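You operate a simulated robot arm through the tools that you are given. There is no shell and no other tool. Be economical: measure what you need, move in short steps, check, and stop when the job is done.

You run a simulated robot arm. Do the job below in one go: nothing can be reset, and whatever is moved stays where it is left.

Task
Seat the flange and stack the bearing, the red ring and the number puck on its boss.
Fine: raise the purple lever first; the flange goes in the grey seat.

The check looks at the end state, three seconds after you hand in, the way a careful person would. Anything else that was tipped, shoved, dropped, spilled or broken makes it a failure.

Robot
A 7-joint arm with a two-finger parallel gripper, fixed in place. Base frame: the origin is at the foot of the arm, x ahead of it, y to its left, z up; the work surface is at about z = 860. Lengths are in mm, angles in degrees, forces in N, time in s.
With the tool pointing down near the work surface it reaches from about 300 to 700 mm from the base axis. Its first joint turns from -66.0 to 66.0 degrees. Payload 1.57 kg.
The TCP is the grasp point between the finger pads, 30 mm short of the fingertips. In the tool frame z runs along the fingers and y along their closing line. Largest opening 110 mm; finger width 24, thickness 12; the body of the gripper, 48 by 112 mm, starts 78 mm behind the TCP.
Orientation is that of the tool frame in the base frame, as a unit quaternion [w, x, y, z]. With the fingers straight down and closing along the base's y, the tool's x points along the base's -x, its y along +y and its z along -z.

Tools
- The arm moves only by the tool send_rows. Its argument "moves" is a list of rows, each a list of 7 numbers: the finger opening in mm, from 0 to 110, then the shift along the tool's x, y, z in mm, then the turn, a rotation vector about the tool's x, y, z in degrees. In form: [[gripper, tx, ty, tz, rx, ry, rz], ...]. A call has 1 to 10 rows; each row shifts and turns the commanded pose from where the row before left it, along the tool's axes as they then stand. Each row takes 0.2 s and may step no farther than 50 mm and 8.6 degrees from the row before; otherwise, or with a gripper value out of range, the whole call is refused. A pose out of reach is approached as far as the arm can. The call stops where the force on the tool passes 70 N (or 10 N more than at its start, if that is more) or the arm is blocked; 0.2 s more then pass. Each finger travels about 108 mm/s and halts on what it meets, pressing with about 28 N; the grip force reading is that of the motor and also rises with nothing between the fingers. The clock runs only during rows and for 0.2 s after the last one: add rows that do not move to give the fingers time. It gives the time, the measured TCP pose, the force on the tool (base axes), the opening and the grip force at its end, in the units of the frame above (readings bear some noise), with the torque about the TCP (base axes, N m) and any sound that the robot's microphone picked up.
- Cameras (640 x 400 px; columns grow to the right, rows downward): "scene" is fixed at [177.4, -402.9, 1408.5]; the picture's right is [0.65, -0.76, 0.00], its down [-0.42, -0.36, -0.84] and it looks along [0.64, 0.54, -0.55] (base axes); focal length 345 px, centre (320, 200). "wrist" rides on the gripper at [70, 16, -141] in the tool frame; the picture's right is [-0.23, 0.97, 0.00], its down [-0.86, -0.20, -0.48] and it looks along [-0.47, -0.11, 0.88] (tool axes); focal length 222 px, centre (320, 200). There is no depth. A picture from a camera that has moved, and an enlarged one, comes with that camera's place and axes in the base frame and with its lens.
- snapshot(camera): a new picture of that camera. The clock stands still meanwhile.
- close_up(camera, box): a new picture of the part [left, top, right, bottom] of that camera's present view, enlarged. The clock stands still meanwhile.
- hand_in(): hands the job in; it is judged then, once.

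Go step by step. Nothing tells you positions but the pictures and the camera data: compare them with the known pose of the tool, close in by small moves and look again before you grip or let go. The budget is 120 turns and 64 pictures, counting those below and the enlarged ones. Unless the task says otherwise, let go and move clear before handing in, and close with one line.

The tools are called as name(argument=value, ...) on one line, values as JSON. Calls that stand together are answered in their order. send_rows: Moves the arm, as the interface text tells. Its arguments: {"type":"object","properties":{"moves":{"type":"array","items":{"type":"array","items":{"type":"number"}}}},"required":["moves"]} The other tools are called the same way: snapshot (camera) takes a picture; close_up (camera, box) takes an enlarged picture of a part of a camera's view; hand_in () hands the job in.

At the start:

```text
clock: 0.0
position: [485.9, -49.1, 1217.1]
tool_rot: [0.0, 0.0, 1.0, 0.0]
contact_force: [0.0, 1.2, 0.1]
moment: [0.01, 0.01, 0.02]
finger_gap: 109.7
finger_force: 0.0
```

scene: 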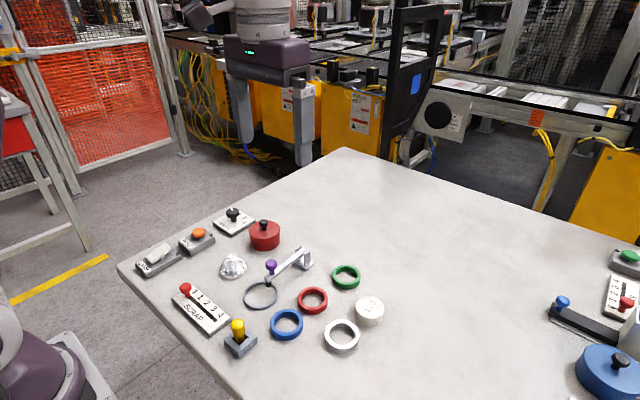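
wrist: 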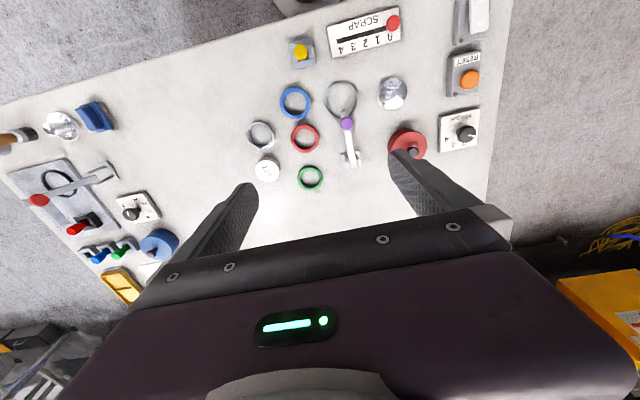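

I see a cluster of rings, a purple-knobbed lever over a grey seat ring, and other fixtures. I take enlarged pictures to identify the parts.

close_up(camera="scene", box=[200, 200, 400, 360])

close_up(camera="wrist", box=[220, 50, 460, 200])

close_up(camera="wrist", box=[0, 80, 220, 310])

```text
2.50 times, centred on (300, 280) of scene
camera zoom: at [177.4, -402.9, 1408.5], right [0.65, -0.76, 0.0], down [-0.42, -0.36, -0.84], along [0.64, 0.54, -0.55], focal length 864 px, centre (370, 0)
```

zoom: 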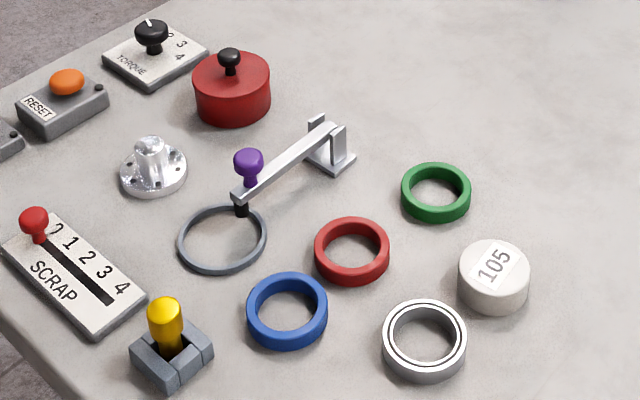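

```text
2.67 times, centred on (340, 125) of wrist
camera zoom: at [416.6, -32.5, 1357.7], right [0.23, 0.97, 0.0], down [0.86, -0.2, 0.48], along [0.47, -0.11, -0.88], focal length 592 px, centre (267, 400)
```

zoom: 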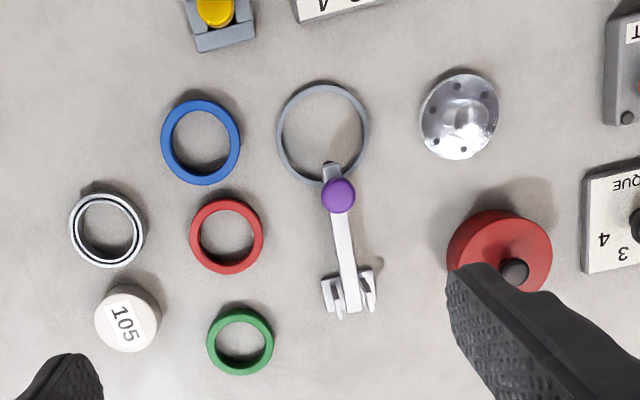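

```text
1.74 times, centred on (110, 195) of wrist
camera zoom: at [416.6, -32.5, 1357.7], right [0.23, 0.97, 0.0], down [0.86, -0.2, 0.48], along [0.47, -0.11, -0.88], focal length 386 px, centre (685, 209)
```

zoom: 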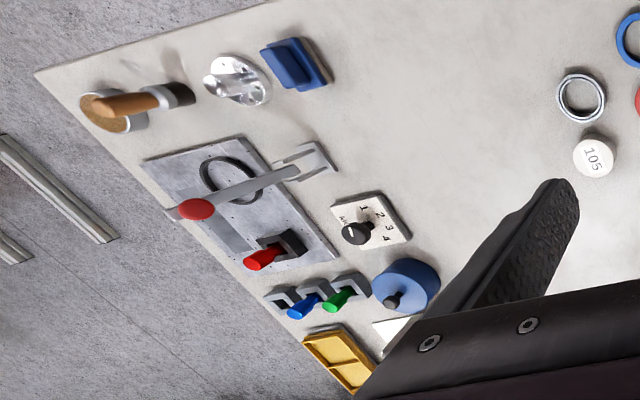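

The near side holds the flange (about 475,102), the grey seat (465,0) under the purple lever (knob ≈ 502,0,916; hinge ≈ 580,-4), bearing, rings and the "105" puck. I move above the knob to check.

send_rows(moves=[[60, -3.2, 10, 40, 0, 0, 0], [60, -3.2, 10, 40, 0, 0, 0], [60, -3.2, 10, 40, 0, 0, 0], [60, -3.2, 10, 40, 0, 0, 0], [60, -3.2, 9, 50, 0, 0, 0]])

snapshot(camera="wrist")

close_up(camera="scene", box=[200, 200, 400, 360])

```text
refused: row 5 steps farther than a row can; nothing moved
```

```text
58 pictures are left
camera wrist: at [416.6, -32.5, 1357.7], right [0.23, 0.97, 0.0], down [0.86, -0.2, 0.48], along [0.47, -0.11, -0.88], focal length 222 px, centre (320, 200)
```

wrist: 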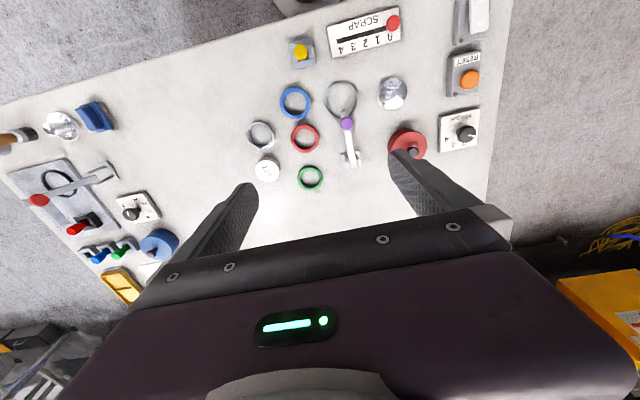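

```text
2.50 times, centred on (300, 280) of scene
camera zoom: at [177.4, -402.9, 1408.5], right [0.65, -0.76, 0.0], down [-0.42, -0.36, -0.84], along [0.64, 0.54, -0.55], focal length 864 px, centre (370, 0)
```

zoom: 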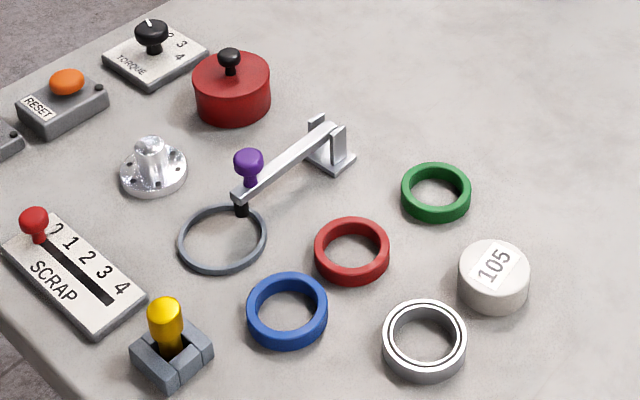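

The last row was too long and nothing moved; I resend it with shorter steps to hover above the knob.

send_rows(moves=[[60, -3.2, 10, 40, 0, 0, 0], [60, -3.2, 10, 40, 0, 0, 0], [60, -3.2, 10, 40, 0, 0, 0], [60, -3.2, 10, 40, 0, 0, 0], [60, -3.2, 9, 40, 0, 0, 0], [60, 0, 0, 0, 0, 0, 0]])

snapshot(camera="wrist")

close_up(camera="scene", box=[200, 200, 400, 325])

```text
clock: 1.4
position: [500.6, 0.2, 1015.8]
tool_rot: [0.0, 0.001, 1.0, 0.001]
contact_force: [-0.2, 0.5, 0.6]
moment: [-0.02, 0.0, 0.0]
finger_gap: 59.9
finger_force: 0.1
```

```text
56 pictures are left
camera wrist: at [431.0, 15.6, 1157.7], right [0.23, 0.97, 0.0], down [0.86, -0.2, 0.48], along [0.47, -0.11, -0.88], focal length 222 px, centre (320, 200)
```

wrist: 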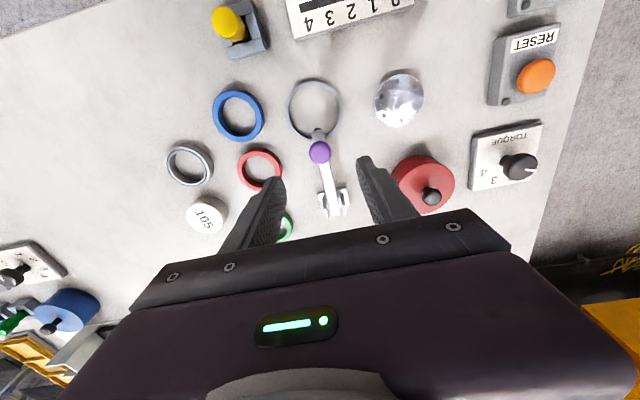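

```text
3.20 times, centred on (300, 262) of scene
camera zoom: at [177.4, -402.9, 1408.5], right [0.65, -0.76, 0.0], down [-0.42, -0.36, -0.84], along [0.64, 0.54, -0.55], focal length 1105 px, centre (384, 0)
```

zoom: 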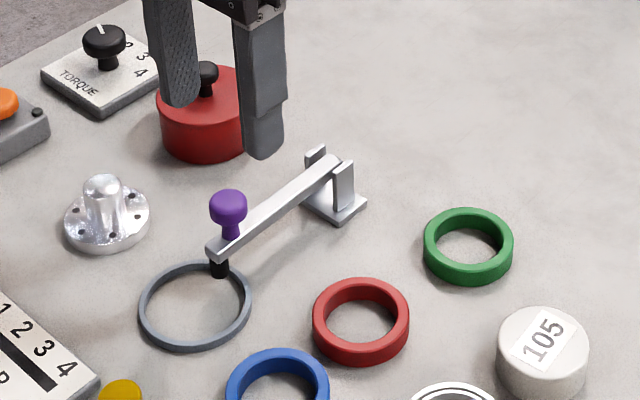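

The knob is at about (500.5,-1,919) and the hinge at about (585,-3,893). I descend and grip the knob.

send_rows(moves=[[50, 0, -0.3, 35, 0, 0, 0], [50, 0, -0.3, 35, 0, 0, 0], [50, 0, -0.3, 28, 0, 0, 0], [50, 0, 0, 0, 0, 0, 0], [14, 0, 0, 0, 0, 0, 0], [14, 0, 0, 0, 0, 0, 0], [14, 0, 0, 0, 0, 0, 0]])

close_up(camera="scene", box=[200, 200, 400, 325])

```text
clock: 3.0
position: [501.4, -0.8, 916.4]
tool_rot: [0.001, -0.001, 1.0, 0.001]
contact_force: [1.6, 20.9, -5.6]
moment: [-0.01, 0.44, 0.0]
finger_gap: 23.8
finger_force: 35.6
```

```text
3.20 times, centred on (300, 262) of scene
camera zoom: at [177.5, -402.3, 1408.6], right [0.65, -0.76, 0.0], down [-0.42, -0.36, -0.84], along [0.64, 0.54, -0.55], focal length 1105 px, centre (384, 0)
```

zoom: 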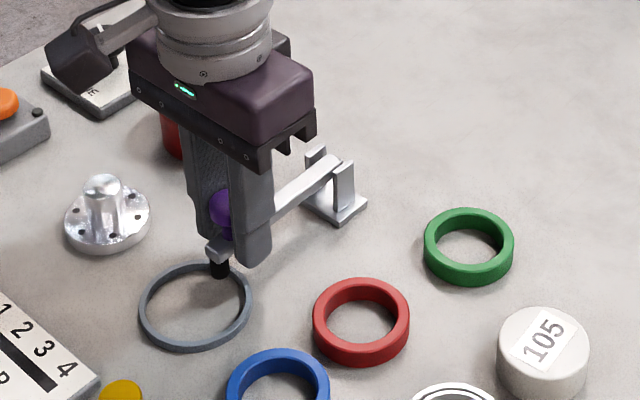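

The knob is held. I lift it along the arc about the hinge, first in a short stretch.

send_rows(moves=[[14, 0, 0.7, 0, 0, 0, 0], [14, -5.4, 0, -14.3, 0, 0, 0], [14, -7.9, 0, -13.1, 0, 0, 0], [14, -10, 0, -11.5, 0, 0, 0]])

close_up(camera="scene", box=[200, 200, 400, 325])

```text
clock: 4.0
position: [525.0, 0.5, 957.2]
tool_rot: [0.001, 0.0, 1.0, 0.0]
contact_force: [0.0, 11.7, -3.1]
moment: [-0.03, 0.08, -0.11]
finger_gap: 24.0
finger_force: 5.2
```

```text
3.20 times, centred on (300, 262) of scene
camera zoom: at [177.4, -402.6, 1408.6], right [0.65, -0.76, 0.0], down [-0.42, -0.36, -0.84], along [0.64, 0.54, -0.55], focal length 1105 px, centre (384, 0)
```

zoom: 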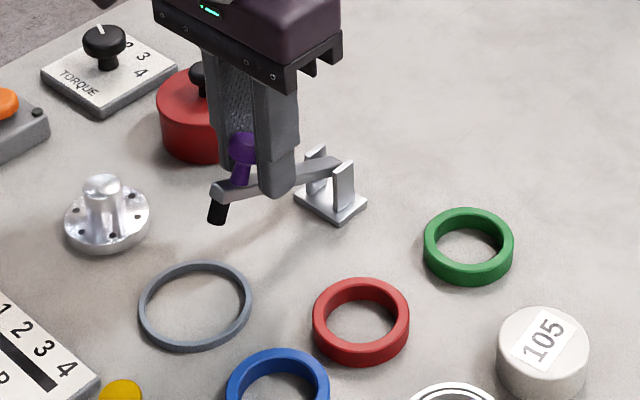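

The lever follows with little force. I continue along the arc.

send_rows(moves=[[14, -11.8, 0.4, -9.6, 0, 0, 0], [14, -13.4, 0, -7.3, 0, 0, 0], [14, -14.4, 0, -5, 0, 0, 0], [14, -15, 0, -2.4, 0, 0, 0], [14, -15.2, 0, 0.3, 0, 0, 0]])

close_up(camera="scene", box=[200, 175, 400, 300])

```text
clock: 5.2
position: [595.2, -1.0, 980.2]
tool_rot: [0.0, -0.001, 1.0, -0.001]
contact_force: [-0.2, 0.7, -0.3]
moment: [0.0, 0.01, 0.0]
finger_gap: 14.2
finger_force: 0.0
```

```text
3.20 times, centred on (300, 238) of scene
camera zoom: at [177.4, -402.9, 1408.5], right [0.65, -0.76, 0.0], down [-0.42, -0.36, -0.84], along [0.64, 0.54, -0.55], focal length 1105 px, centre (384, 80)
```

zoom: 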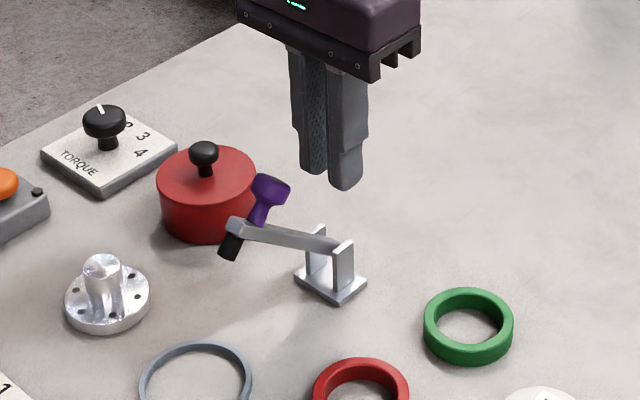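

The knob slipped out at about 44° and the lever stays there by friction. I go round to its near side with closed fingers to push it over further.

send_rows(moves=[[0, 0, 0, -45, 0, 0, 0], [0, 0, 0, -40, 0, 0, 0], [0, 45, 0, 0, 0, 0, 0], [0, 45, 0, 0, 0, 0, 0], [0, 40, 0, 0, 0, 0, 0], [0, 0, -1, 45, 0, 0, 0], [0, 0, 0, 45, 0, 0, 0], [0, 0, 0, 0, 0, 0, 0]])

close_up(camera="scene", box=[200, 175, 400, 300])

```text
clock: 7.0
position: [465.7, -0.7, 975.1]
tool_rot: [0.0, 0.0, 1.0, -0.001]
contact_force: [0.3, -0.1, 0.0]
moment: [0.0, -0.04, 0.0]
finger_gap: 0.1
finger_force: 21.4
```

```text
3.20 times, centred on (300, 238) of scene
camera zoom: at [177.4, -402.9, 1408.5], right [0.65, -0.76, 0.0], down [-0.42, -0.36, -0.84], along [0.64, 0.54, -0.55], focal length 1105 px, centre (384, 80)
```

zoom: 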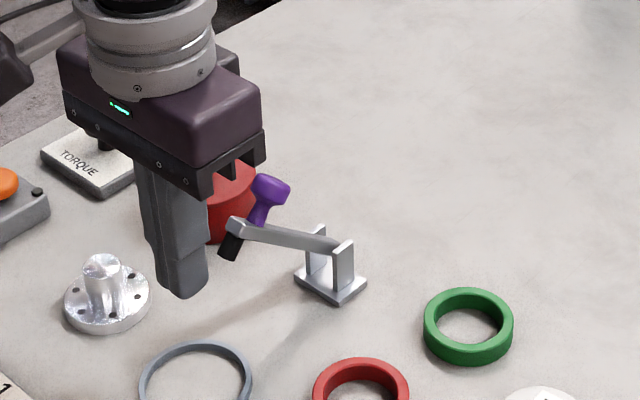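

The fingers are just in front of the lever. I push along +x in small steps.

send_rows(moves=[[0, -15, 0, 0, 0, 0, 0], [0, -12, 0, 0, 0, 0, 0], [0, -12, 0, 0, 0, 0, 0], [0, -12, 0, 0, 0, 0, 0], [0, -12, 0, 0, 0, 0, 0], [0, -12, 0, 0, 0, 0, 0], [0, -12, 0, 0, 0, 0, 0], [0, -12, 0, 0, 0, 0, 0]])

close_up(camera="scene", box=[200, 175, 400, 300])

```text
clock: 8.1
position: [509.1, -1.1, 974.8]
tool_rot: [-0.018, 0.001, 1.0, -0.001]
contact_force: [-17.2, 0.7, 2.5]
moment: [-0.14, -0.11, 0.02]
finger_gap: 0.0
finger_force: 21.5
stopped in row 5: the force on the tool passed its limit at 86 N (the readings are from after the stop); the commanded pose is now the measured one
```

```text
3.20 times, centred on (300, 238) of scene
camera zoom: at [176.9, -402.8, 1408.6], right [0.65, -0.76, 0.0], down [-0.42, -0.36, -0.84], along [0.64, 0.54, -0.55], focal length 1105 px, centre (384, 80)
```

zoom: 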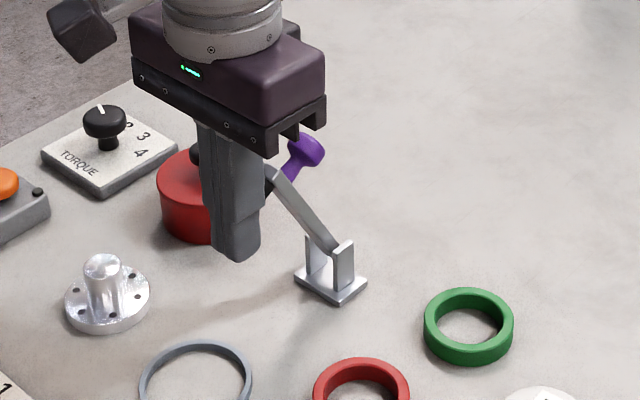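

The lever reached about 64° and the force rose; I retry gently to see whether that is its stop.

send_rows(moves=[[0, -3, 0, 0, 0, 0, 0], [0, -3, 0, 0, 0, 0, 0], [0, -3, 0, 0, 0, 0, 0], [0, -3, 0, 0, 0, 0, 0]])

close_up(camera="scene", box=[200, 150, 400, 275])

```text
clock: 8.8
position: [508.6, -0.5, 974.7]
tool_rot: [-0.028, 0.001, 1.0, -0.001]
contact_force: [-17.8, 1.8, 13.6]
moment: [-0.03, -0.32, 0.04]
finger_gap: 0.1
finger_force: 21.1
stopped in row 3: the force on the tool passed its limit at 74 N (the readings are from after the stop); the commanded pose is now the measured one
```

```text
3.20 times, centred on (300, 212) of scene
camera zoom: at [176.7, -402.8, 1408.6], right [0.65, -0.76, 0.0], down [-0.42, -0.36, -0.84], along [0.64, 0.54, -0.55], focal length 1105 px, centre (384, 160)
```

zoom: 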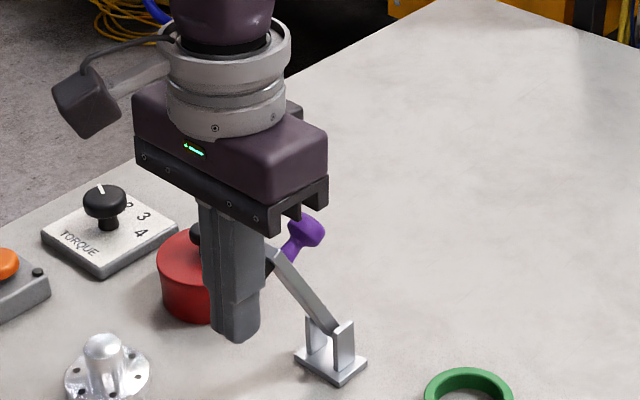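

It is a hard stop at about 65°. I back off and see whether the lever stays there.

send_rows(moves=[[0, 20, 0, 0, 0, 3.2, 0], [0, 25, 0, 0, 0, 0, 0], [0, 0, 0, -40, 0, 0, 0], [0, 0, 0, -40, 0, 0, 0], [0, 0, 0, -40, 0, 0, 0], [0, 0, 0, 0, 0, 0, 0]])

snapshot(camera="wrist")

close_up(camera="scene", box=[200, 175, 400, 300])

```text
clock: 10.2
position: [478.4, 0.1, 1099.1]
tool_rot: [-0.055, 0.001, 0.999, -0.002]
contact_force: [0.5, 0.3, 0.1]
moment: [-0.02, 0.0, -0.01]
finger_gap: 0.0
finger_force: 21.1
```

```text
48 pictures are left
camera wrist: at [424.3, 17.1, 1247.4], right [0.23, 0.97, -0.03], down [0.9, -0.2, 0.38], along [0.37, -0.11, -0.92], focal length 222 px, centre (320, 200)
```

wrist: 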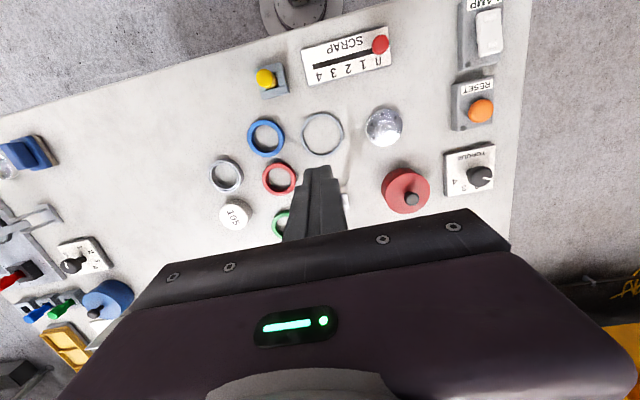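

```text
3.20 times, centred on (300, 238) of scene
camera zoom: at [177.4, -402.9, 1408.5], right [0.65, -0.76, 0.0], down [-0.42, -0.36, -0.84], along [0.64, 0.54, -0.55], focal length 1105 px, centre (384, 80)
```

zoom: 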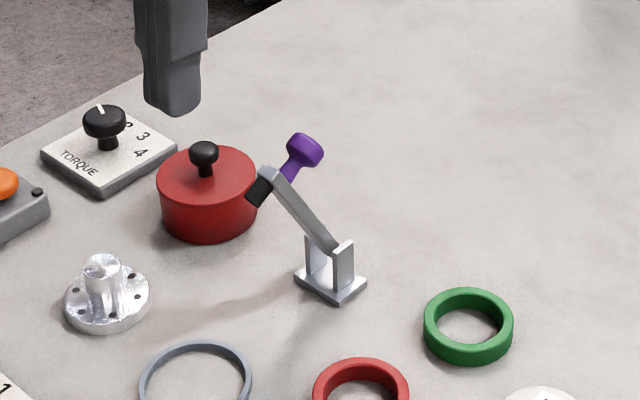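

The lever stays up. I level the tool and move above the flange for a close look.

send_rows(moves=[[0, 0, 0, 0, 0, -6.3, 0], [60, 0, 35, 0, 0, 0, 0], [60, 0, 35, 20, 0, 0, 0], [60, 0, 32, 30, 0, 0, 0], [60, 0, 0, 30, 0, 0, 0], [60, 0, 0, 0, 0, 0, 0]])

close_up(camera="wrist", box=[180, 60, 420, 210])

close_up(camera="scene", box=[205, 245, 285, 315])

close_up(camera="scene", box=[265, 255, 395, 360])

```text
clock: 11.6
position: [477.0, 101.1, 1016.9]
tool_rot: [0.001, 0.003, 1.0, -0.001]
contact_force: [0.5, -0.6, 0.0]
moment: [0.02, -0.03, 0.02]
finger_gap: 59.9
finger_force: 0.1
```

```text
2.67 times, centred on (300, 135) of wrist
camera zoom: at [408.5, 118.1, 1157.9], right [0.23, 0.97, 0.0], down [0.85, -0.2, 0.48], along [0.47, -0.11, -0.88], focal length 592 px, centre (373, 373)
```

zoom: 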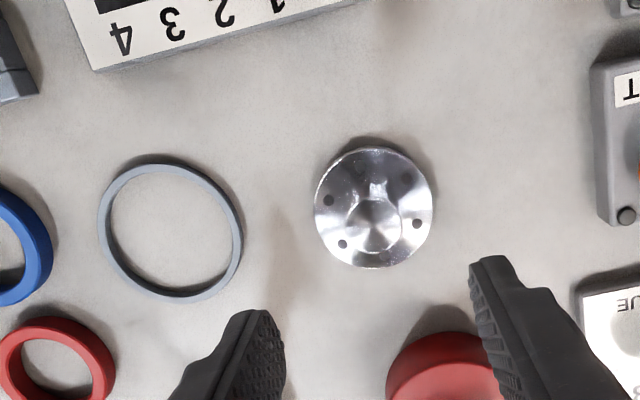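

```text
5.71 times, centred on (245, 280) of scene
camera zoom: at [177.4, -402.9, 1408.5], right [0.65, -0.76, 0.0], down [-0.42, -0.36, -0.84], along [0.64, 0.54, -0.55], focal length 1974 px, centre (749, -257)
```

zoom: 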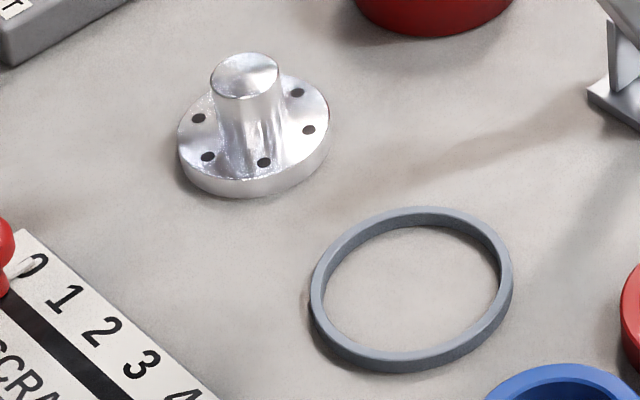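

```text
3.81 times, centred on (330, 308) of scene
camera zoom: at [177.4, -402.9, 1408.5], right [0.65, -0.76, 0.0], down [-0.42, -0.36, -0.84], along [0.64, 0.54, -0.55], focal length 1316 px, centre (282, -210)
```

zoom: 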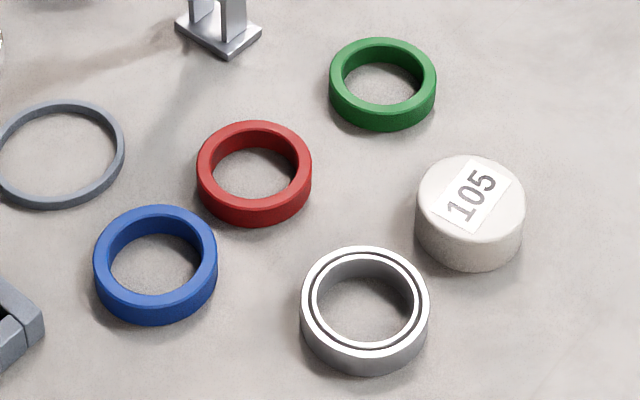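

Flange centre ≈ (474.7,102.5), boss ≈ 22 mm across, top ≈ z 897; seat centre ≈ (463.5,1). I descend to grip the boss.

send_rows(moves=[[50, 1.2, 0.7, 40, 0, 0, 0], [50, 1.1, 0.7, 40, 0, 0, 0], [50, 0, 0, 20, 0, 0, 0], [50, 0, 0, 0, 0, 0, 0]])

close_up(camera="scene", box=[195, 220, 295, 310])

close_up(camera="wrist", box=[180, 60, 420, 210])

```text
clock: 12.6
position: [475.5, 103.0, 916.6]
tool_rot: [0.001, 0.0, 1.0, 0.0]
contact_force: [-0.1, -0.5, 0.3]
moment: [-0.05, 0.01, -0.02]
finger_gap: 50.0
finger_force: 0.1
```

```text
4.44 times, centred on (245, 265) of scene
camera zoom: at [177.4, -402.9, 1408.5], right [0.65, -0.76, 0.0], down [-0.42, -0.36, -0.84], along [0.64, 0.54, -0.55], focal length 1535 px, centre (653, -89)
```

zoom: 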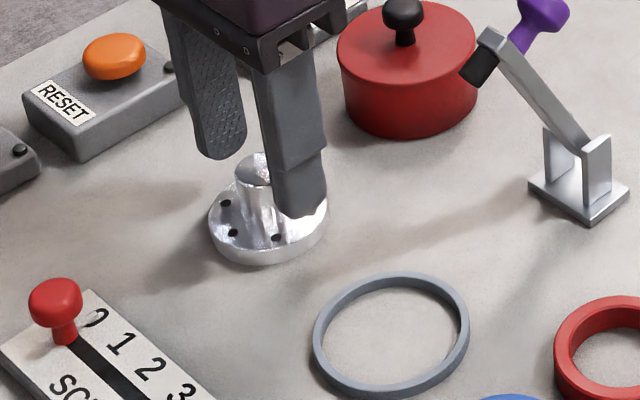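

```text
2.67 times, centred on (300, 135) of wrist
camera zoom: at [406.7, 119.9, 1058.2], right [0.23, 0.97, 0.0], down [0.85, -0.2, 0.48], along [0.47, -0.11, -0.88], focal length 592 px, centre (373, 373)
```

zoom: 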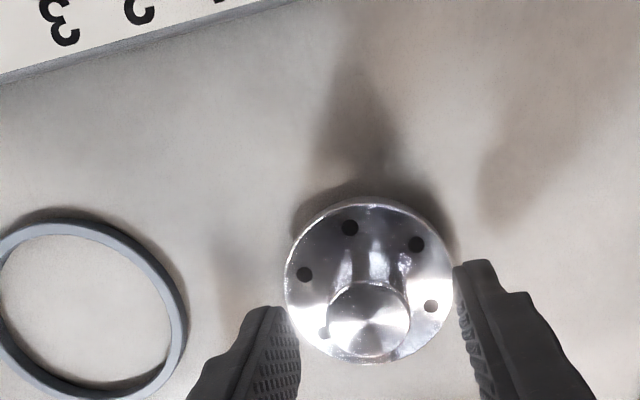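

The boss is centred between the fingers. I descend a last bit and grip it.

send_rows(moves=[[50, 0.8, -0.4, 8, 0, 0, 0], [50, 0, 0, 5, 0, 0, 0], [50, 0, 0, 0, 0, 0, 0], [15, 0, 0, 0, 0, 0, 0], [15, 0, 0, 0, 0, 0, 0], [15, 0, 0, 0, 0, 0, 0]])

```text
clock: 14.0
position: [475.7, 102.9, 904.0]
tool_rot: [0.0, 0.001, 1.0, -0.001]
contact_force: [0.6, -1.6, -0.8]
moment: [-0.07, -0.03, -0.01]
finger_gap: 24.8
finger_force: 28.4
```

The boss is gripped (25 mm). I lift and carry it above the seat.

send_rows(moves=[[15, 0, 0, -20, 0, 0, 0], [15, 0, 0, -20, 0, 0, 0], [15, 3.6, -34, 0, 0, 0, 0], [15, 3.6, -34, 0, 0, 0, 0], [15, 3.6, -33.7, 0, 0, 0, 0], [15, 0, 0, 0, 0, 0, 0]])

close_up(camera="wrist", box=[200, 80, 440, 230])

close_up(camera="scene", box=[215, 220, 315, 320])

```text
clock: 15.4
position: [464.4, -0.5, 944.8]
tool_rot: [0.001, 0.001, 1.0, -0.001]
contact_force: [0.3, -0.9, 0.3]
moment: [-0.01, 0.01, 0.0]
finger_gap: 15.0
finger_force: 0.1
```

```text
2.67 times, centred on (320, 155) of wrist
camera zoom: at [395.0, 16.3, 1085.6], right [0.23, 0.97, 0.0], down [0.85, -0.2, 0.48], along [0.47, -0.11, -0.88], focal length 592 px, centre (320, 320)
```

zoom: 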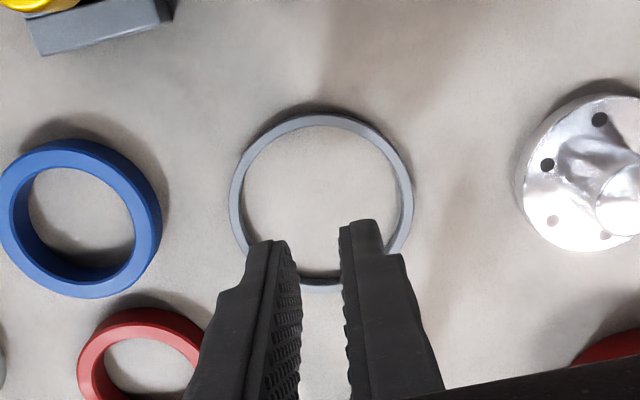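

```text
4.00 times, centred on (265, 270) of scene
camera zoom: at [177.3, -402.9, 1408.5], right [0.65, -0.76, 0.0], down [-0.42, -0.36, -0.84], along [0.64, 0.54, -0.55], focal length 1382 px, centre (540, -80)
```

zoom: 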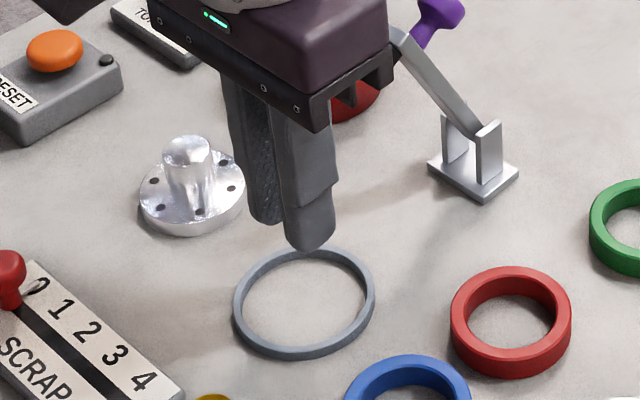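

The flange slipped out without moving: the fingers rode up the smooth boss. I go back, take a deeper grip and lift slowly.

send_rows(moves=[[50, -3.5, 34, 0, 0, 0, 0], [50, -3.5, 34, 0, 0, 0, 0], [50, -3.0, 35, 0, 0, 0, 0], [50, 0, 0, 0, 0, 0, 0]])

close_up(camera="wrist", box=[200, 80, 440, 230])

```text
clock: 16.4
position: [475.7, 107.4, 943.6]
tool_rot: [0.001, 0.003, 1.0, -0.001]
contact_force: [0.2, 0.3, -0.3]
moment: [-0.01, 0.01, -0.01]
finger_gap: 50.4
finger_force: 0.0
```

```text
2.67 times, centred on (320, 155) of wrist
camera zoom: at [407.2, 123.0, 1084.6], right [0.23, 0.97, 0.0], down [0.85, -0.2, 0.48], along [0.47, -0.11, -0.88], focal length 592 px, centre (320, 320)
```

zoom: 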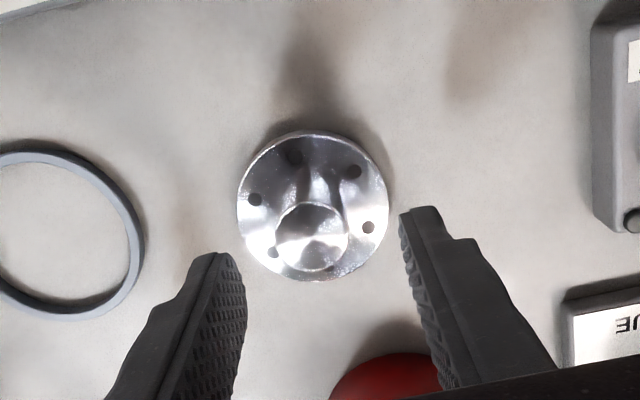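

send_rows(moves=[[50, 0, 0, 10, 0, 0, 0], [50, 0, 0, 0, 0, 0, 0], [50, 0, 0, 0, 0, 0, 0]])

```text
clock: 17.2
position: [477.0, 105.4, 932.3]
tool_rot: [0.0, 0.0, 1.0, -0.001]
contact_force: [-0.1, -0.7, 0.0]
moment: [0.04, -0.02, 0.02]
finger_gap: 50.1
finger_force: 0.1
```

send_rows(moves=[[50, 1.5, -2, 15, 0, 0, 0], [50, 0, 0, 15, 0, 0, 0], [50, 0, 0, 2, 0, 0, 0], [50, 0, 0, 0, 0, 0, 0], [0, 0, 0, 0, 0, 0, 0], [0, 0, 0, 0, 0, 0, 0], [0, 0, 0, 0, 0, 0, 0], [0, 0, 0, 0, 0, 0, 0]])

close_up(camera="wrist", box=[240, 100, 400, 200])

close_up(camera="scene", box=[195, 230, 275, 300])

```text
clock: 19.0
position: [474.6, 102.5, 900.3]
tool_rot: [0.001, 0.0, 1.0, -0.001]
contact_force: [-1.2, 0.5, 0.1]
moment: [0.0, 0.0, -0.02]
finger_gap: 24.9
finger_force: 28.0
```

```text
4.00 times, centred on (320, 150) of wrist
camera zoom: at [404.5, 119.2, 1042.2], right [0.23, 0.97, 0.0], down [0.85, -0.2, 0.48], along [0.47, -0.11, -0.88], focal length 888 px, centre (320, 400)
```

zoom: 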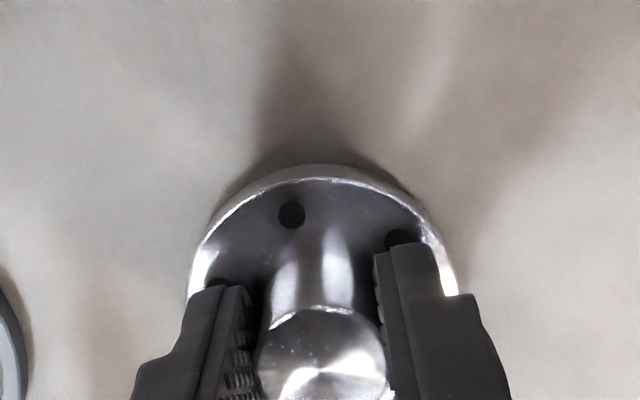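

```text
5.71 times, centred on (235, 265) of scene
camera zoom: at [177.4, -402.9, 1408.5], right [0.65, -0.76, 0.0], down [-0.42, -0.36, -0.84], along [0.64, 0.54, -0.55], focal length 1974 px, centre (806, -171)
```

zoom: 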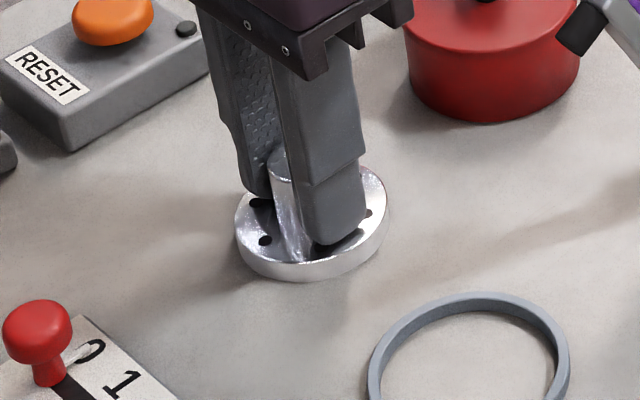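

The grip is deep now. I lift slowly.

send_rows(moves=[[0, 0, 0, -1, 0, 0, 0], [0, 0, 0, -2, 0, 0, 0], [0, 0, 0, -2, 0, 0, 0], [0, 0, 0, -2, 0, 0, 0], [0, 0, 0, -2, 0, 0, 0], [0, 0, 0, 0, 0, 0, 0]])

close_up(camera="scene", box=[195, 230, 275, 300])

```text
clock: 20.4
position: [473.0, 102.2, 910.8]
tool_rot: [0.001, 0.0, 1.0, -0.001]
contact_force: [-0.4, -1.3, -3.0]
moment: [0.02, 0.02, 0.04]
finger_gap: 25.1
finger_force: 28.1
```

```text
5.71 times, centred on (235, 265) of scene
camera zoom: at [177.4, -402.9, 1408.5], right [0.65, -0.76, 0.0], down [-0.42, -0.36, -0.84], along [0.64, 0.54, -0.55], focal length 1974 px, centre (806, -171)
```

zoom: 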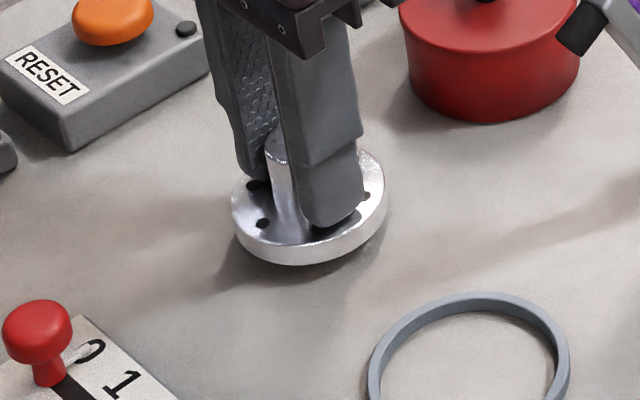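

It lifted (about 3 N). I raise a little more and carry it slowly towards the seat.

send_rows(moves=[[0, 0, 0, -5, 0, 0, 0], [0, 0, 0, -5, 0, 0, 0], [0, 0, 0, -5, 0, 0, 0], [0, 0, 0, -5, 0, 0, 0], [0, 1, -8, 0, 0, 0, 0], [0, 1, -12, 0, 0, 0, 0], [0, 1, -12, 0, 0, 0, 0], [0, 1, -12, 0, 0, 0, 0], [0, 1, -12, 0, 0, 0, 0], [0, 0, 0, 0, 0, 0, 0]])

send_rows(moves=[[0, 1, -8, 0, 0, 0, 0], [0, 1, -12, 0, 0, 0, 0], [0, 1, -12, 0, 0, 0, 0], [0, 1, -9, 0, 0, 0, 0], [0, 1, -4, 0, 0, 0, 0], [0, 0, 0, 0, 0, 0, 0], [0, 0, 0, 0, 0, 0, 0]])

close_up(camera="wrist", box=[200, 100, 440, 250])

close_up(camera="scene", box=[220, 230, 310, 310])

```text
clock: 22.6
position: [468.5, 44.7, 930.6]
tool_rot: [0.001, 0.001, 1.0, -0.001]
contact_force: [0.8, 0.4, -2.9]
moment: [0.01, -0.02, 0.01]
finger_gap: 25.0
finger_force: 27.7
```

```text
clock: 24.2
position: [462.5, 0.6, 929.5]
tool_rot: [0.001, 0.001, 1.0, -0.001]
contact_force: [0.6, -0.3, -2.8]
moment: [0.0, 0.02, 0.0]
finger_gap: 25.0
finger_force: 28.2
```

```text
2.67 times, centred on (320, 175) of wrist
camera zoom: at [393.6, 16.8, 1071.4], right [0.23, 0.97, 0.0], down [0.85, -0.2, 0.48], along [0.47, -0.11, -0.88], focal length 592 px, centre (320, 267)
```

zoom: 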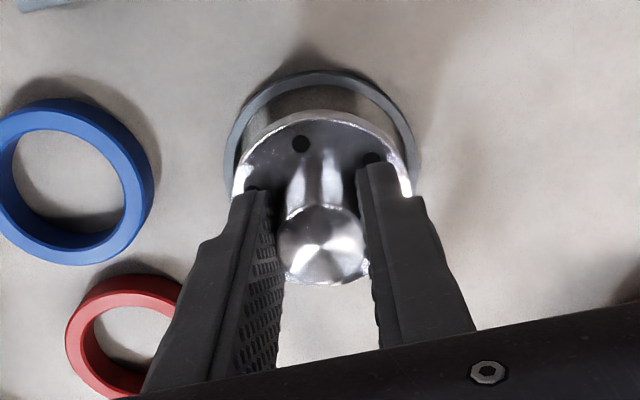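

```text
5.00 times, centred on (265, 270) of scene
camera zoom: at [177.4, -402.9, 1408.5], right [0.65, -0.76, 0.0], down [-0.42, -0.36, -0.84], along [0.64, 0.54, -0.55], focal length 1727 px, centre (595, -150)
```

zoom: 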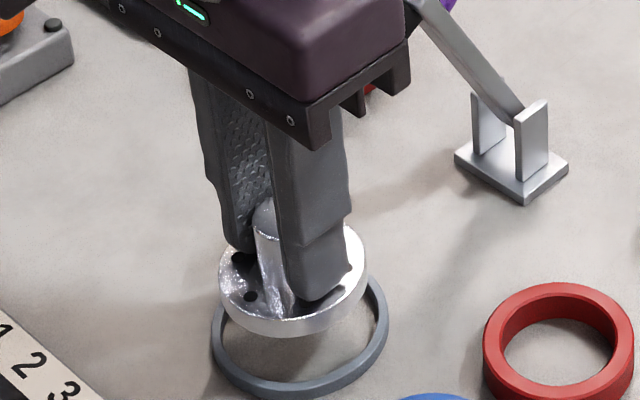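

The flange hangs level above the seat, nearly concentric. I lower to just above the rim and check the alignment again.

send_rows(moves=[[0, 0.7, 0, 4, 0, 0, 0], [0, 0, 0, 5, 0, 0, 0], [0, 0, 0, 5, 0, 0, 0], [0, 0, 0, 3, 0, 0, 0], [0, 0, 0, 0, 0, 0, 0]])

close_up(camera="wrist", box=[240, 110, 400, 210])

close_up(camera="scene", box=[230, 260, 290, 310])

```text
clock: 25.4
position: [463.5, 0.2, 914.2]
tool_rot: [0.001, 0.0, 1.0, -0.001]
contact_force: [-0.6, -0.4, -1.7]
moment: [-0.02, 0.03, -0.05]
finger_gap: 25.1
finger_force: 27.9
```

```text
4.00 times, centred on (320, 160) of wrist
camera zoom: at [393.5, 17.2, 1055.0], right [0.23, 0.97, 0.0], down [0.85, -0.2, 0.48], along [0.47, -0.11, -0.88], focal length 888 px, centre (320, 360)
```

zoom: 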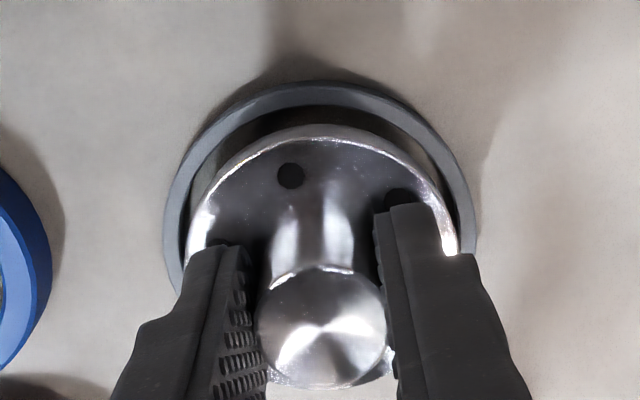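

```text
8.00 times, centred on (260, 285) of scene
camera zoom: at [177.4, -402.9, 1408.5], right [0.65, -0.76, 0.0], down [-0.42, -0.36, -0.84], along [0.64, 0.54, -0.55], focal length 2763 px, centre (800, -480)
```

zoom: 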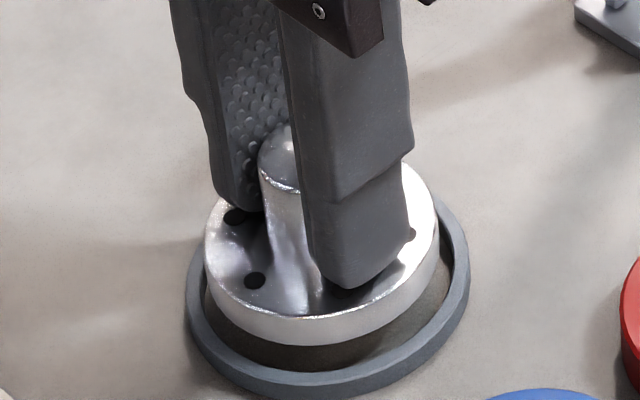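

Centres agree within about 2 mm. I lower until the disc bottom is at the rim height and compare directly.

send_rows(moves=[[0, 0.5, 0, 2, 0, 0, 0], [0, 0, 0, 2, 0, 0, 0], [0, 0, 0, 1, 0, 0, 0], [0, 0, 0, 0, 0, 0, 0]])

close_up(camera="wrist", box=[260, 110, 380, 185])

close_up(camera="scene", box=[235, 270, 285, 310])

```text
clock: 26.4
position: [462.9, 1.9, 908.6]
tool_rot: [0.0, 0.001, 1.0, -0.001]
contact_force: [-0.8, 0.0, -2.0]
moment: [0.03, -0.01, 0.01]
finger_gap: 24.9
finger_force: 28.1
```

```text
5.33 times, centred on (320, 148) of wrist
camera zoom: at [393.0, 17.5, 1049.4], right [0.23, 0.97, 0.0], down [0.85, -0.2, 0.48], along [0.47, -0.11, -0.88], focal length 1185 px, centre (320, 480)
```

zoom: 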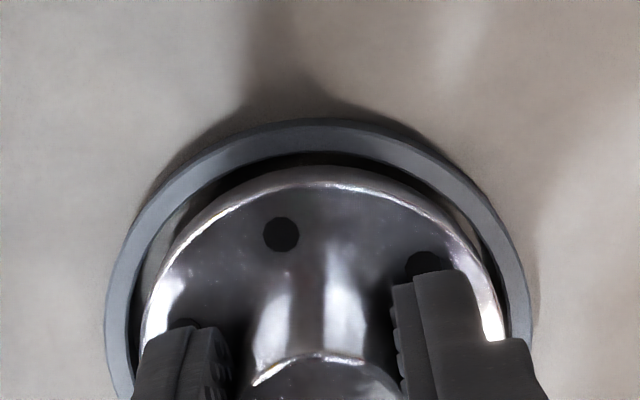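

```text
10.00 times, centred on (260, 290) of scene
camera zoom: at [177.4, -402.9, 1408.5], right [0.65, -0.76, 0.0], down [-0.42, -0.36, -0.84], along [0.64, 0.54, -0.55], focal length 3454 px, centre (920, -700)
```

zoom: 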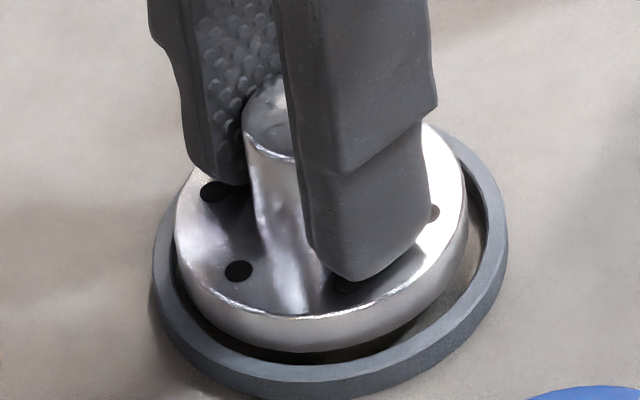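

The disc needs about 1 mm more toward +x; then I lower it gently into the seat.

send_rows(moves=[[0, -1.2, 0.2, 0, 0, 0, 0], [0, 0, 0, 1.5, 0, 0, 0], [0, 0, 0, 1.5, 0, 0, 0], [0, 0, 0, 1.5, 0, 0, 0], [0, 0, 0, 1.5, 0, 0, 0], [0, 0, 0, 1, 0, 0, 0], [0, 0, 0, 0, 0, 0, 0]])

close_up(camera="wrist", box=[260, 110, 380, 185])

close_up(camera="scene", box=[235, 270, 285, 310])

```text
clock: 27.5
position: [465.3, 1.5, 905.6]
tool_rot: [0.003, 0.001, 1.0, -0.001]
contact_force: [-8.5, -0.7, 23.1]
moment: [0.35, -0.34, -0.1]
finger_gap: 25.2
finger_force: 28.5
stopped in row 5: the force on the tool passed its limit at 78 N (the readings are from after the stop); the commanded pose is now the measured one
```

```text
5.33 times, centred on (320, 148) of wrist
camera zoom: at [394.8, 17.3, 1047.1], right [0.23, 0.97, 0.0], down [0.85, -0.2, 0.48], along [0.47, -0.11, -0.87], focal length 1185 px, centre (320, 480)
```

zoom: 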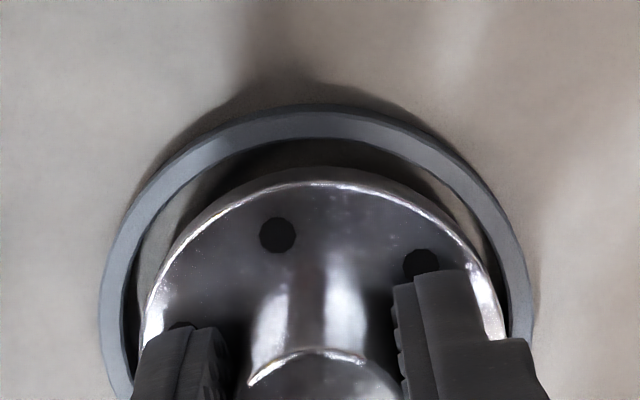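

```text
10.00 times, centred on (260, 290) of scene
camera zoom: at [176.8, -402.9, 1408.6], right [0.65, -0.76, 0.0], down [-0.42, -0.36, -0.84], along [0.64, 0.54, -0.55], focal length 3454 px, centre (920, -700)
```

zoom: 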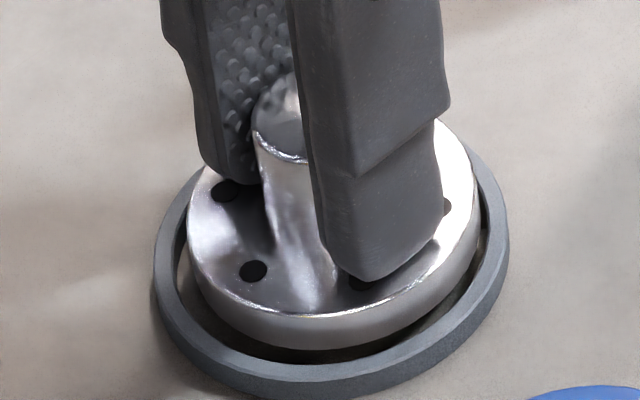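

The disc touched the far rim (+x,+y side). I raise slightly, shift back about 1.8 mm and lower again.

send_rows(moves=[[0, 0, 0, -1.5, 0, 0, 0], [0, 1.8, -0.4, -0.5, 0, 0, 0], [0, 0, 0, 0, 0, 0, 0], [0, 0, 0, 1.5, 0, 0, 0], [0, 0, 0, 1.5, 0, 0, 0], [0, 0, 0, 1, 0, 0, 0], [0, 0, 0, 1, 0, 0, 0]])

close_up(camera="scene", box=[235, 270, 285, 310])

```text
clock: 29.1
position: [462.6, -0.1, 903.0]
tool_rot: [0.002, 0.002, 1.0, 0.0]
contact_force: [0.2, -0.4, -3.1]
moment: [-0.02, -0.02, 0.0]
finger_gap: 25.0
finger_force: 28.3
```

```text
10.00 times, centred on (260, 290) of scene
camera zoom: at [177.4, -402.9, 1408.5], right [0.65, -0.76, 0.0], down [-0.42, -0.36, -0.84], along [0.64, 0.54, -0.55], focal length 3454 px, centre (920, -700)
```

zoom: 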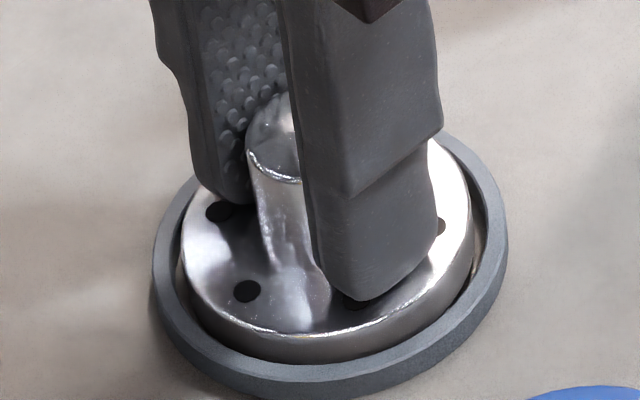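

It is inside the ring without force. I lower until it touches bottom.

send_rows(moves=[[0, 0, 0, 1, 0, 0, 0], [0, 0, 0, 1, 0, 0, 0], [0, 0, 0, 0.6, 0, 0, 0], [0, 0, 0, 0, 0, 0, 0]])

```text
clock: 30.1
position: [463.6, 0.6, 900.6]
tool_rot: [0.004, 0.001, 1.0, -0.001]
contact_force: [0.8, 1.0, 21.9]
moment: [0.08, 0.67, -0.03]
finger_gap: 25.3
finger_force: 28.1
```

Contact at the expected floor height. I open the fingers, rise and look.

send_rows(moves=[[30, 0, 0, 0, 0, 0, 0], [50, 0, 0, 0, 0, 0, 0], [50, 0, 0, -15, 0, 0, 0], [50, 0, 0, -35, 0, 0, 0], [50, 0, 0, -40, 0, 0, 0], [50, 0, 0, -10, 0, 0, 0], [50, 0, 0, 0, 0, 0, 0]])

close_up(camera="wrist", box=[240, 70, 400, 170])

close_up(camera="scene", box=[235, 260, 295, 310])

```text
clock: 31.7
position: [465.0, 1.1, 1001.2]
tool_rot: [0.003, 0.002, 1.0, -0.001]
contact_force: [0.2, -0.5, 0.1]
moment: [0.0, -0.02, 0.01]
finger_gap: 50.2
finger_force: 0.1
```

```text
4.00 times, centred on (320, 120) of wrist
camera zoom: at [395.0, 17.4, 1141.3], right [0.23, 0.97, 0.0], down [0.85, -0.2, 0.48], along [0.47, -0.11, -0.88], focal length 888 px, centre (320, 520)
```

zoom: 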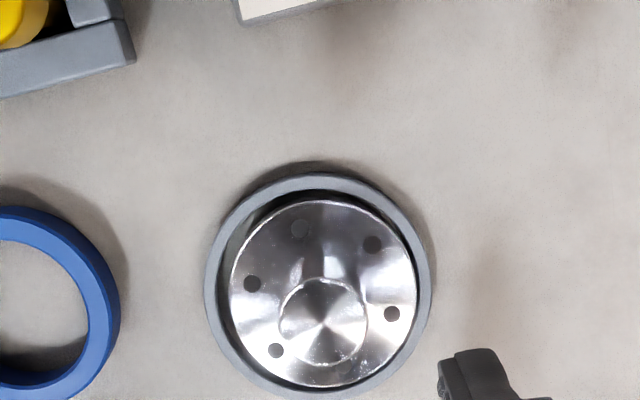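

```text
8.00 times, centred on (265, 285) of scene
camera zoom: at [177.4, -402.9, 1408.5], right [0.65, -0.76, 0.0], down [-0.42, -0.36, -0.84], along [0.64, 0.54, -0.55], focal length 2763 px, centre (760, -480)
```

zoom: 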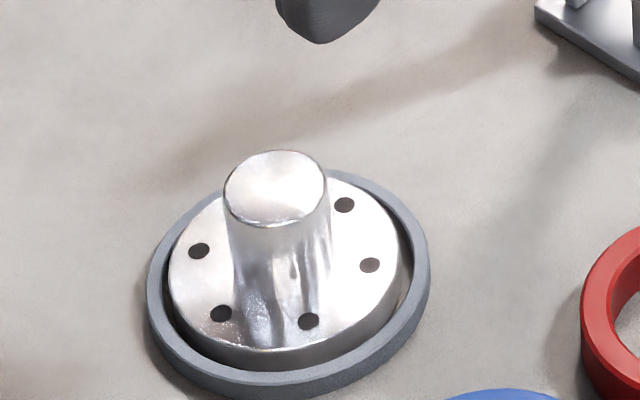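

The flange sits level in the seat, centre ≈ (463.5,1.5). Next the bearing at about (492,-182); I go above it and turn the gripper 45° so the fingers clear the blue ring and puck.

send_rows(moves=[[80, -5.4, -36.6, 0, 0, 0, 0], [80, -5.4, -36.6, 0, 0, 0, 0], [80, -5.4, -36.6, 0, 0, 0, 0], [80, -5.4, -36.6, 0, 0, 0, 0], [80, -5.4, -36.6, 0, 0, 0, 0], [80, 0, 0, 0, 0, 0, 7.5], [80, 0, 0, 0, 0, 0, 7.5], [80, 0, 0, 0, 0, 0, 7.5]])

send_rows(moves=[[80, 0, 0, 0, 0, 0, 7.5], [80, 0, 0, 0, 0, 0, 7.5], [80, 0, 0, 0, 0, 0, 7.5], [80, 0, 0, 0, 0, 0, 0], [80, 0, 0, 0, 0, 0, 0]])

close_up(camera="wrist", box=[180, 60, 460, 235])

```text
clock: 33.5
position: [488.6, -182.8, 1000.4]
tool_rot: [0.003, 0.198, 0.98, 0.0]
contact_force: [0.1, -0.1, 0.2]
moment: [0.0, 0.0, -0.04]
finger_gap: 79.7
finger_force: 0.1
```

```text
clock: 34.7
position: [489.9, -183.8, 1001.2]
tool_rot: [0.003, 0.384, 0.923, 0.0]
contact_force: [0.6, 0.2, -0.3]
moment: [-0.01, 0.04, 0.0]
finger_gap: 79.6
finger_force: 0.1
```

```text
2.29 times, centred on (320, 148) of wrist
camera zoom: at [450.9, -121.6, 1141.8], right [0.85, 0.53, 0.0], down [0.46, -0.75, 0.48], along [0.26, -0.41, -0.88], focal length 508 px, centre (320, 320)
```

zoom: 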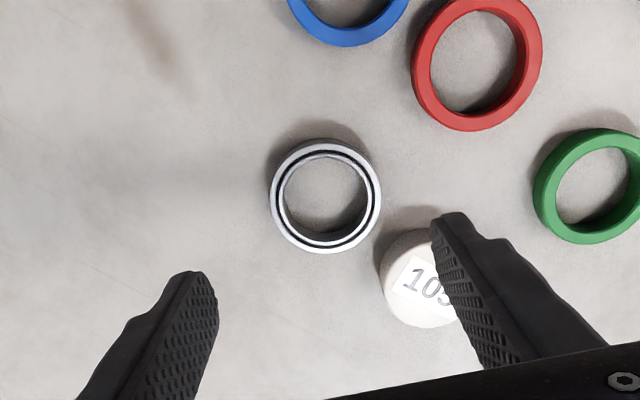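

The bearing is at about (491,-181). I adjust and descend most of the way, then look again.

send_rows(moves=[[76, 1.1, 2.5, 25, 0, 0, 0], [76, 0, 0, 30, 0, 0, 0], [76, 0, 0, 15, 0, 0, 0], [76, 0, 0, 0, 0, 0, 0]])

close_up(camera="wrist", box=[180, 80, 460, 255])

```text
clock: 35.7
position: [489.6, -181.1, 928.1]
tool_rot: [0.003, 0.384, 0.923, 0.0]
contact_force: [0.3, 0.5, 0.4]
moment: [-0.04, -0.02, -0.01]
finger_gap: 75.9
finger_force: 0.1
```

```text
2.29 times, centred on (320, 168) of wrist
camera zoom: at [451.9, -119.6, 1069.5], right [0.85, 0.53, 0.0], down [0.46, -0.75, 0.48], along [0.26, -0.41, -0.88], focal length 508 px, centre (320, 274)
```

zoom: 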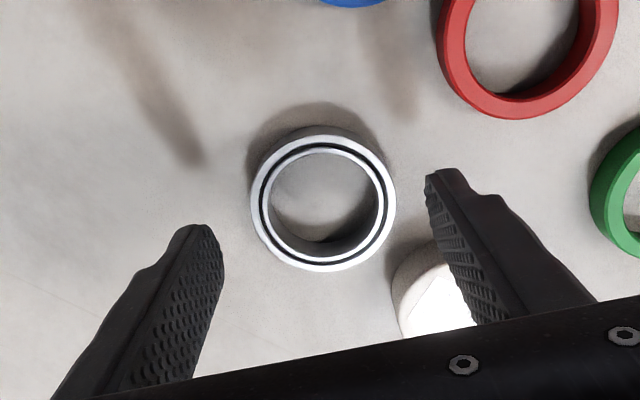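

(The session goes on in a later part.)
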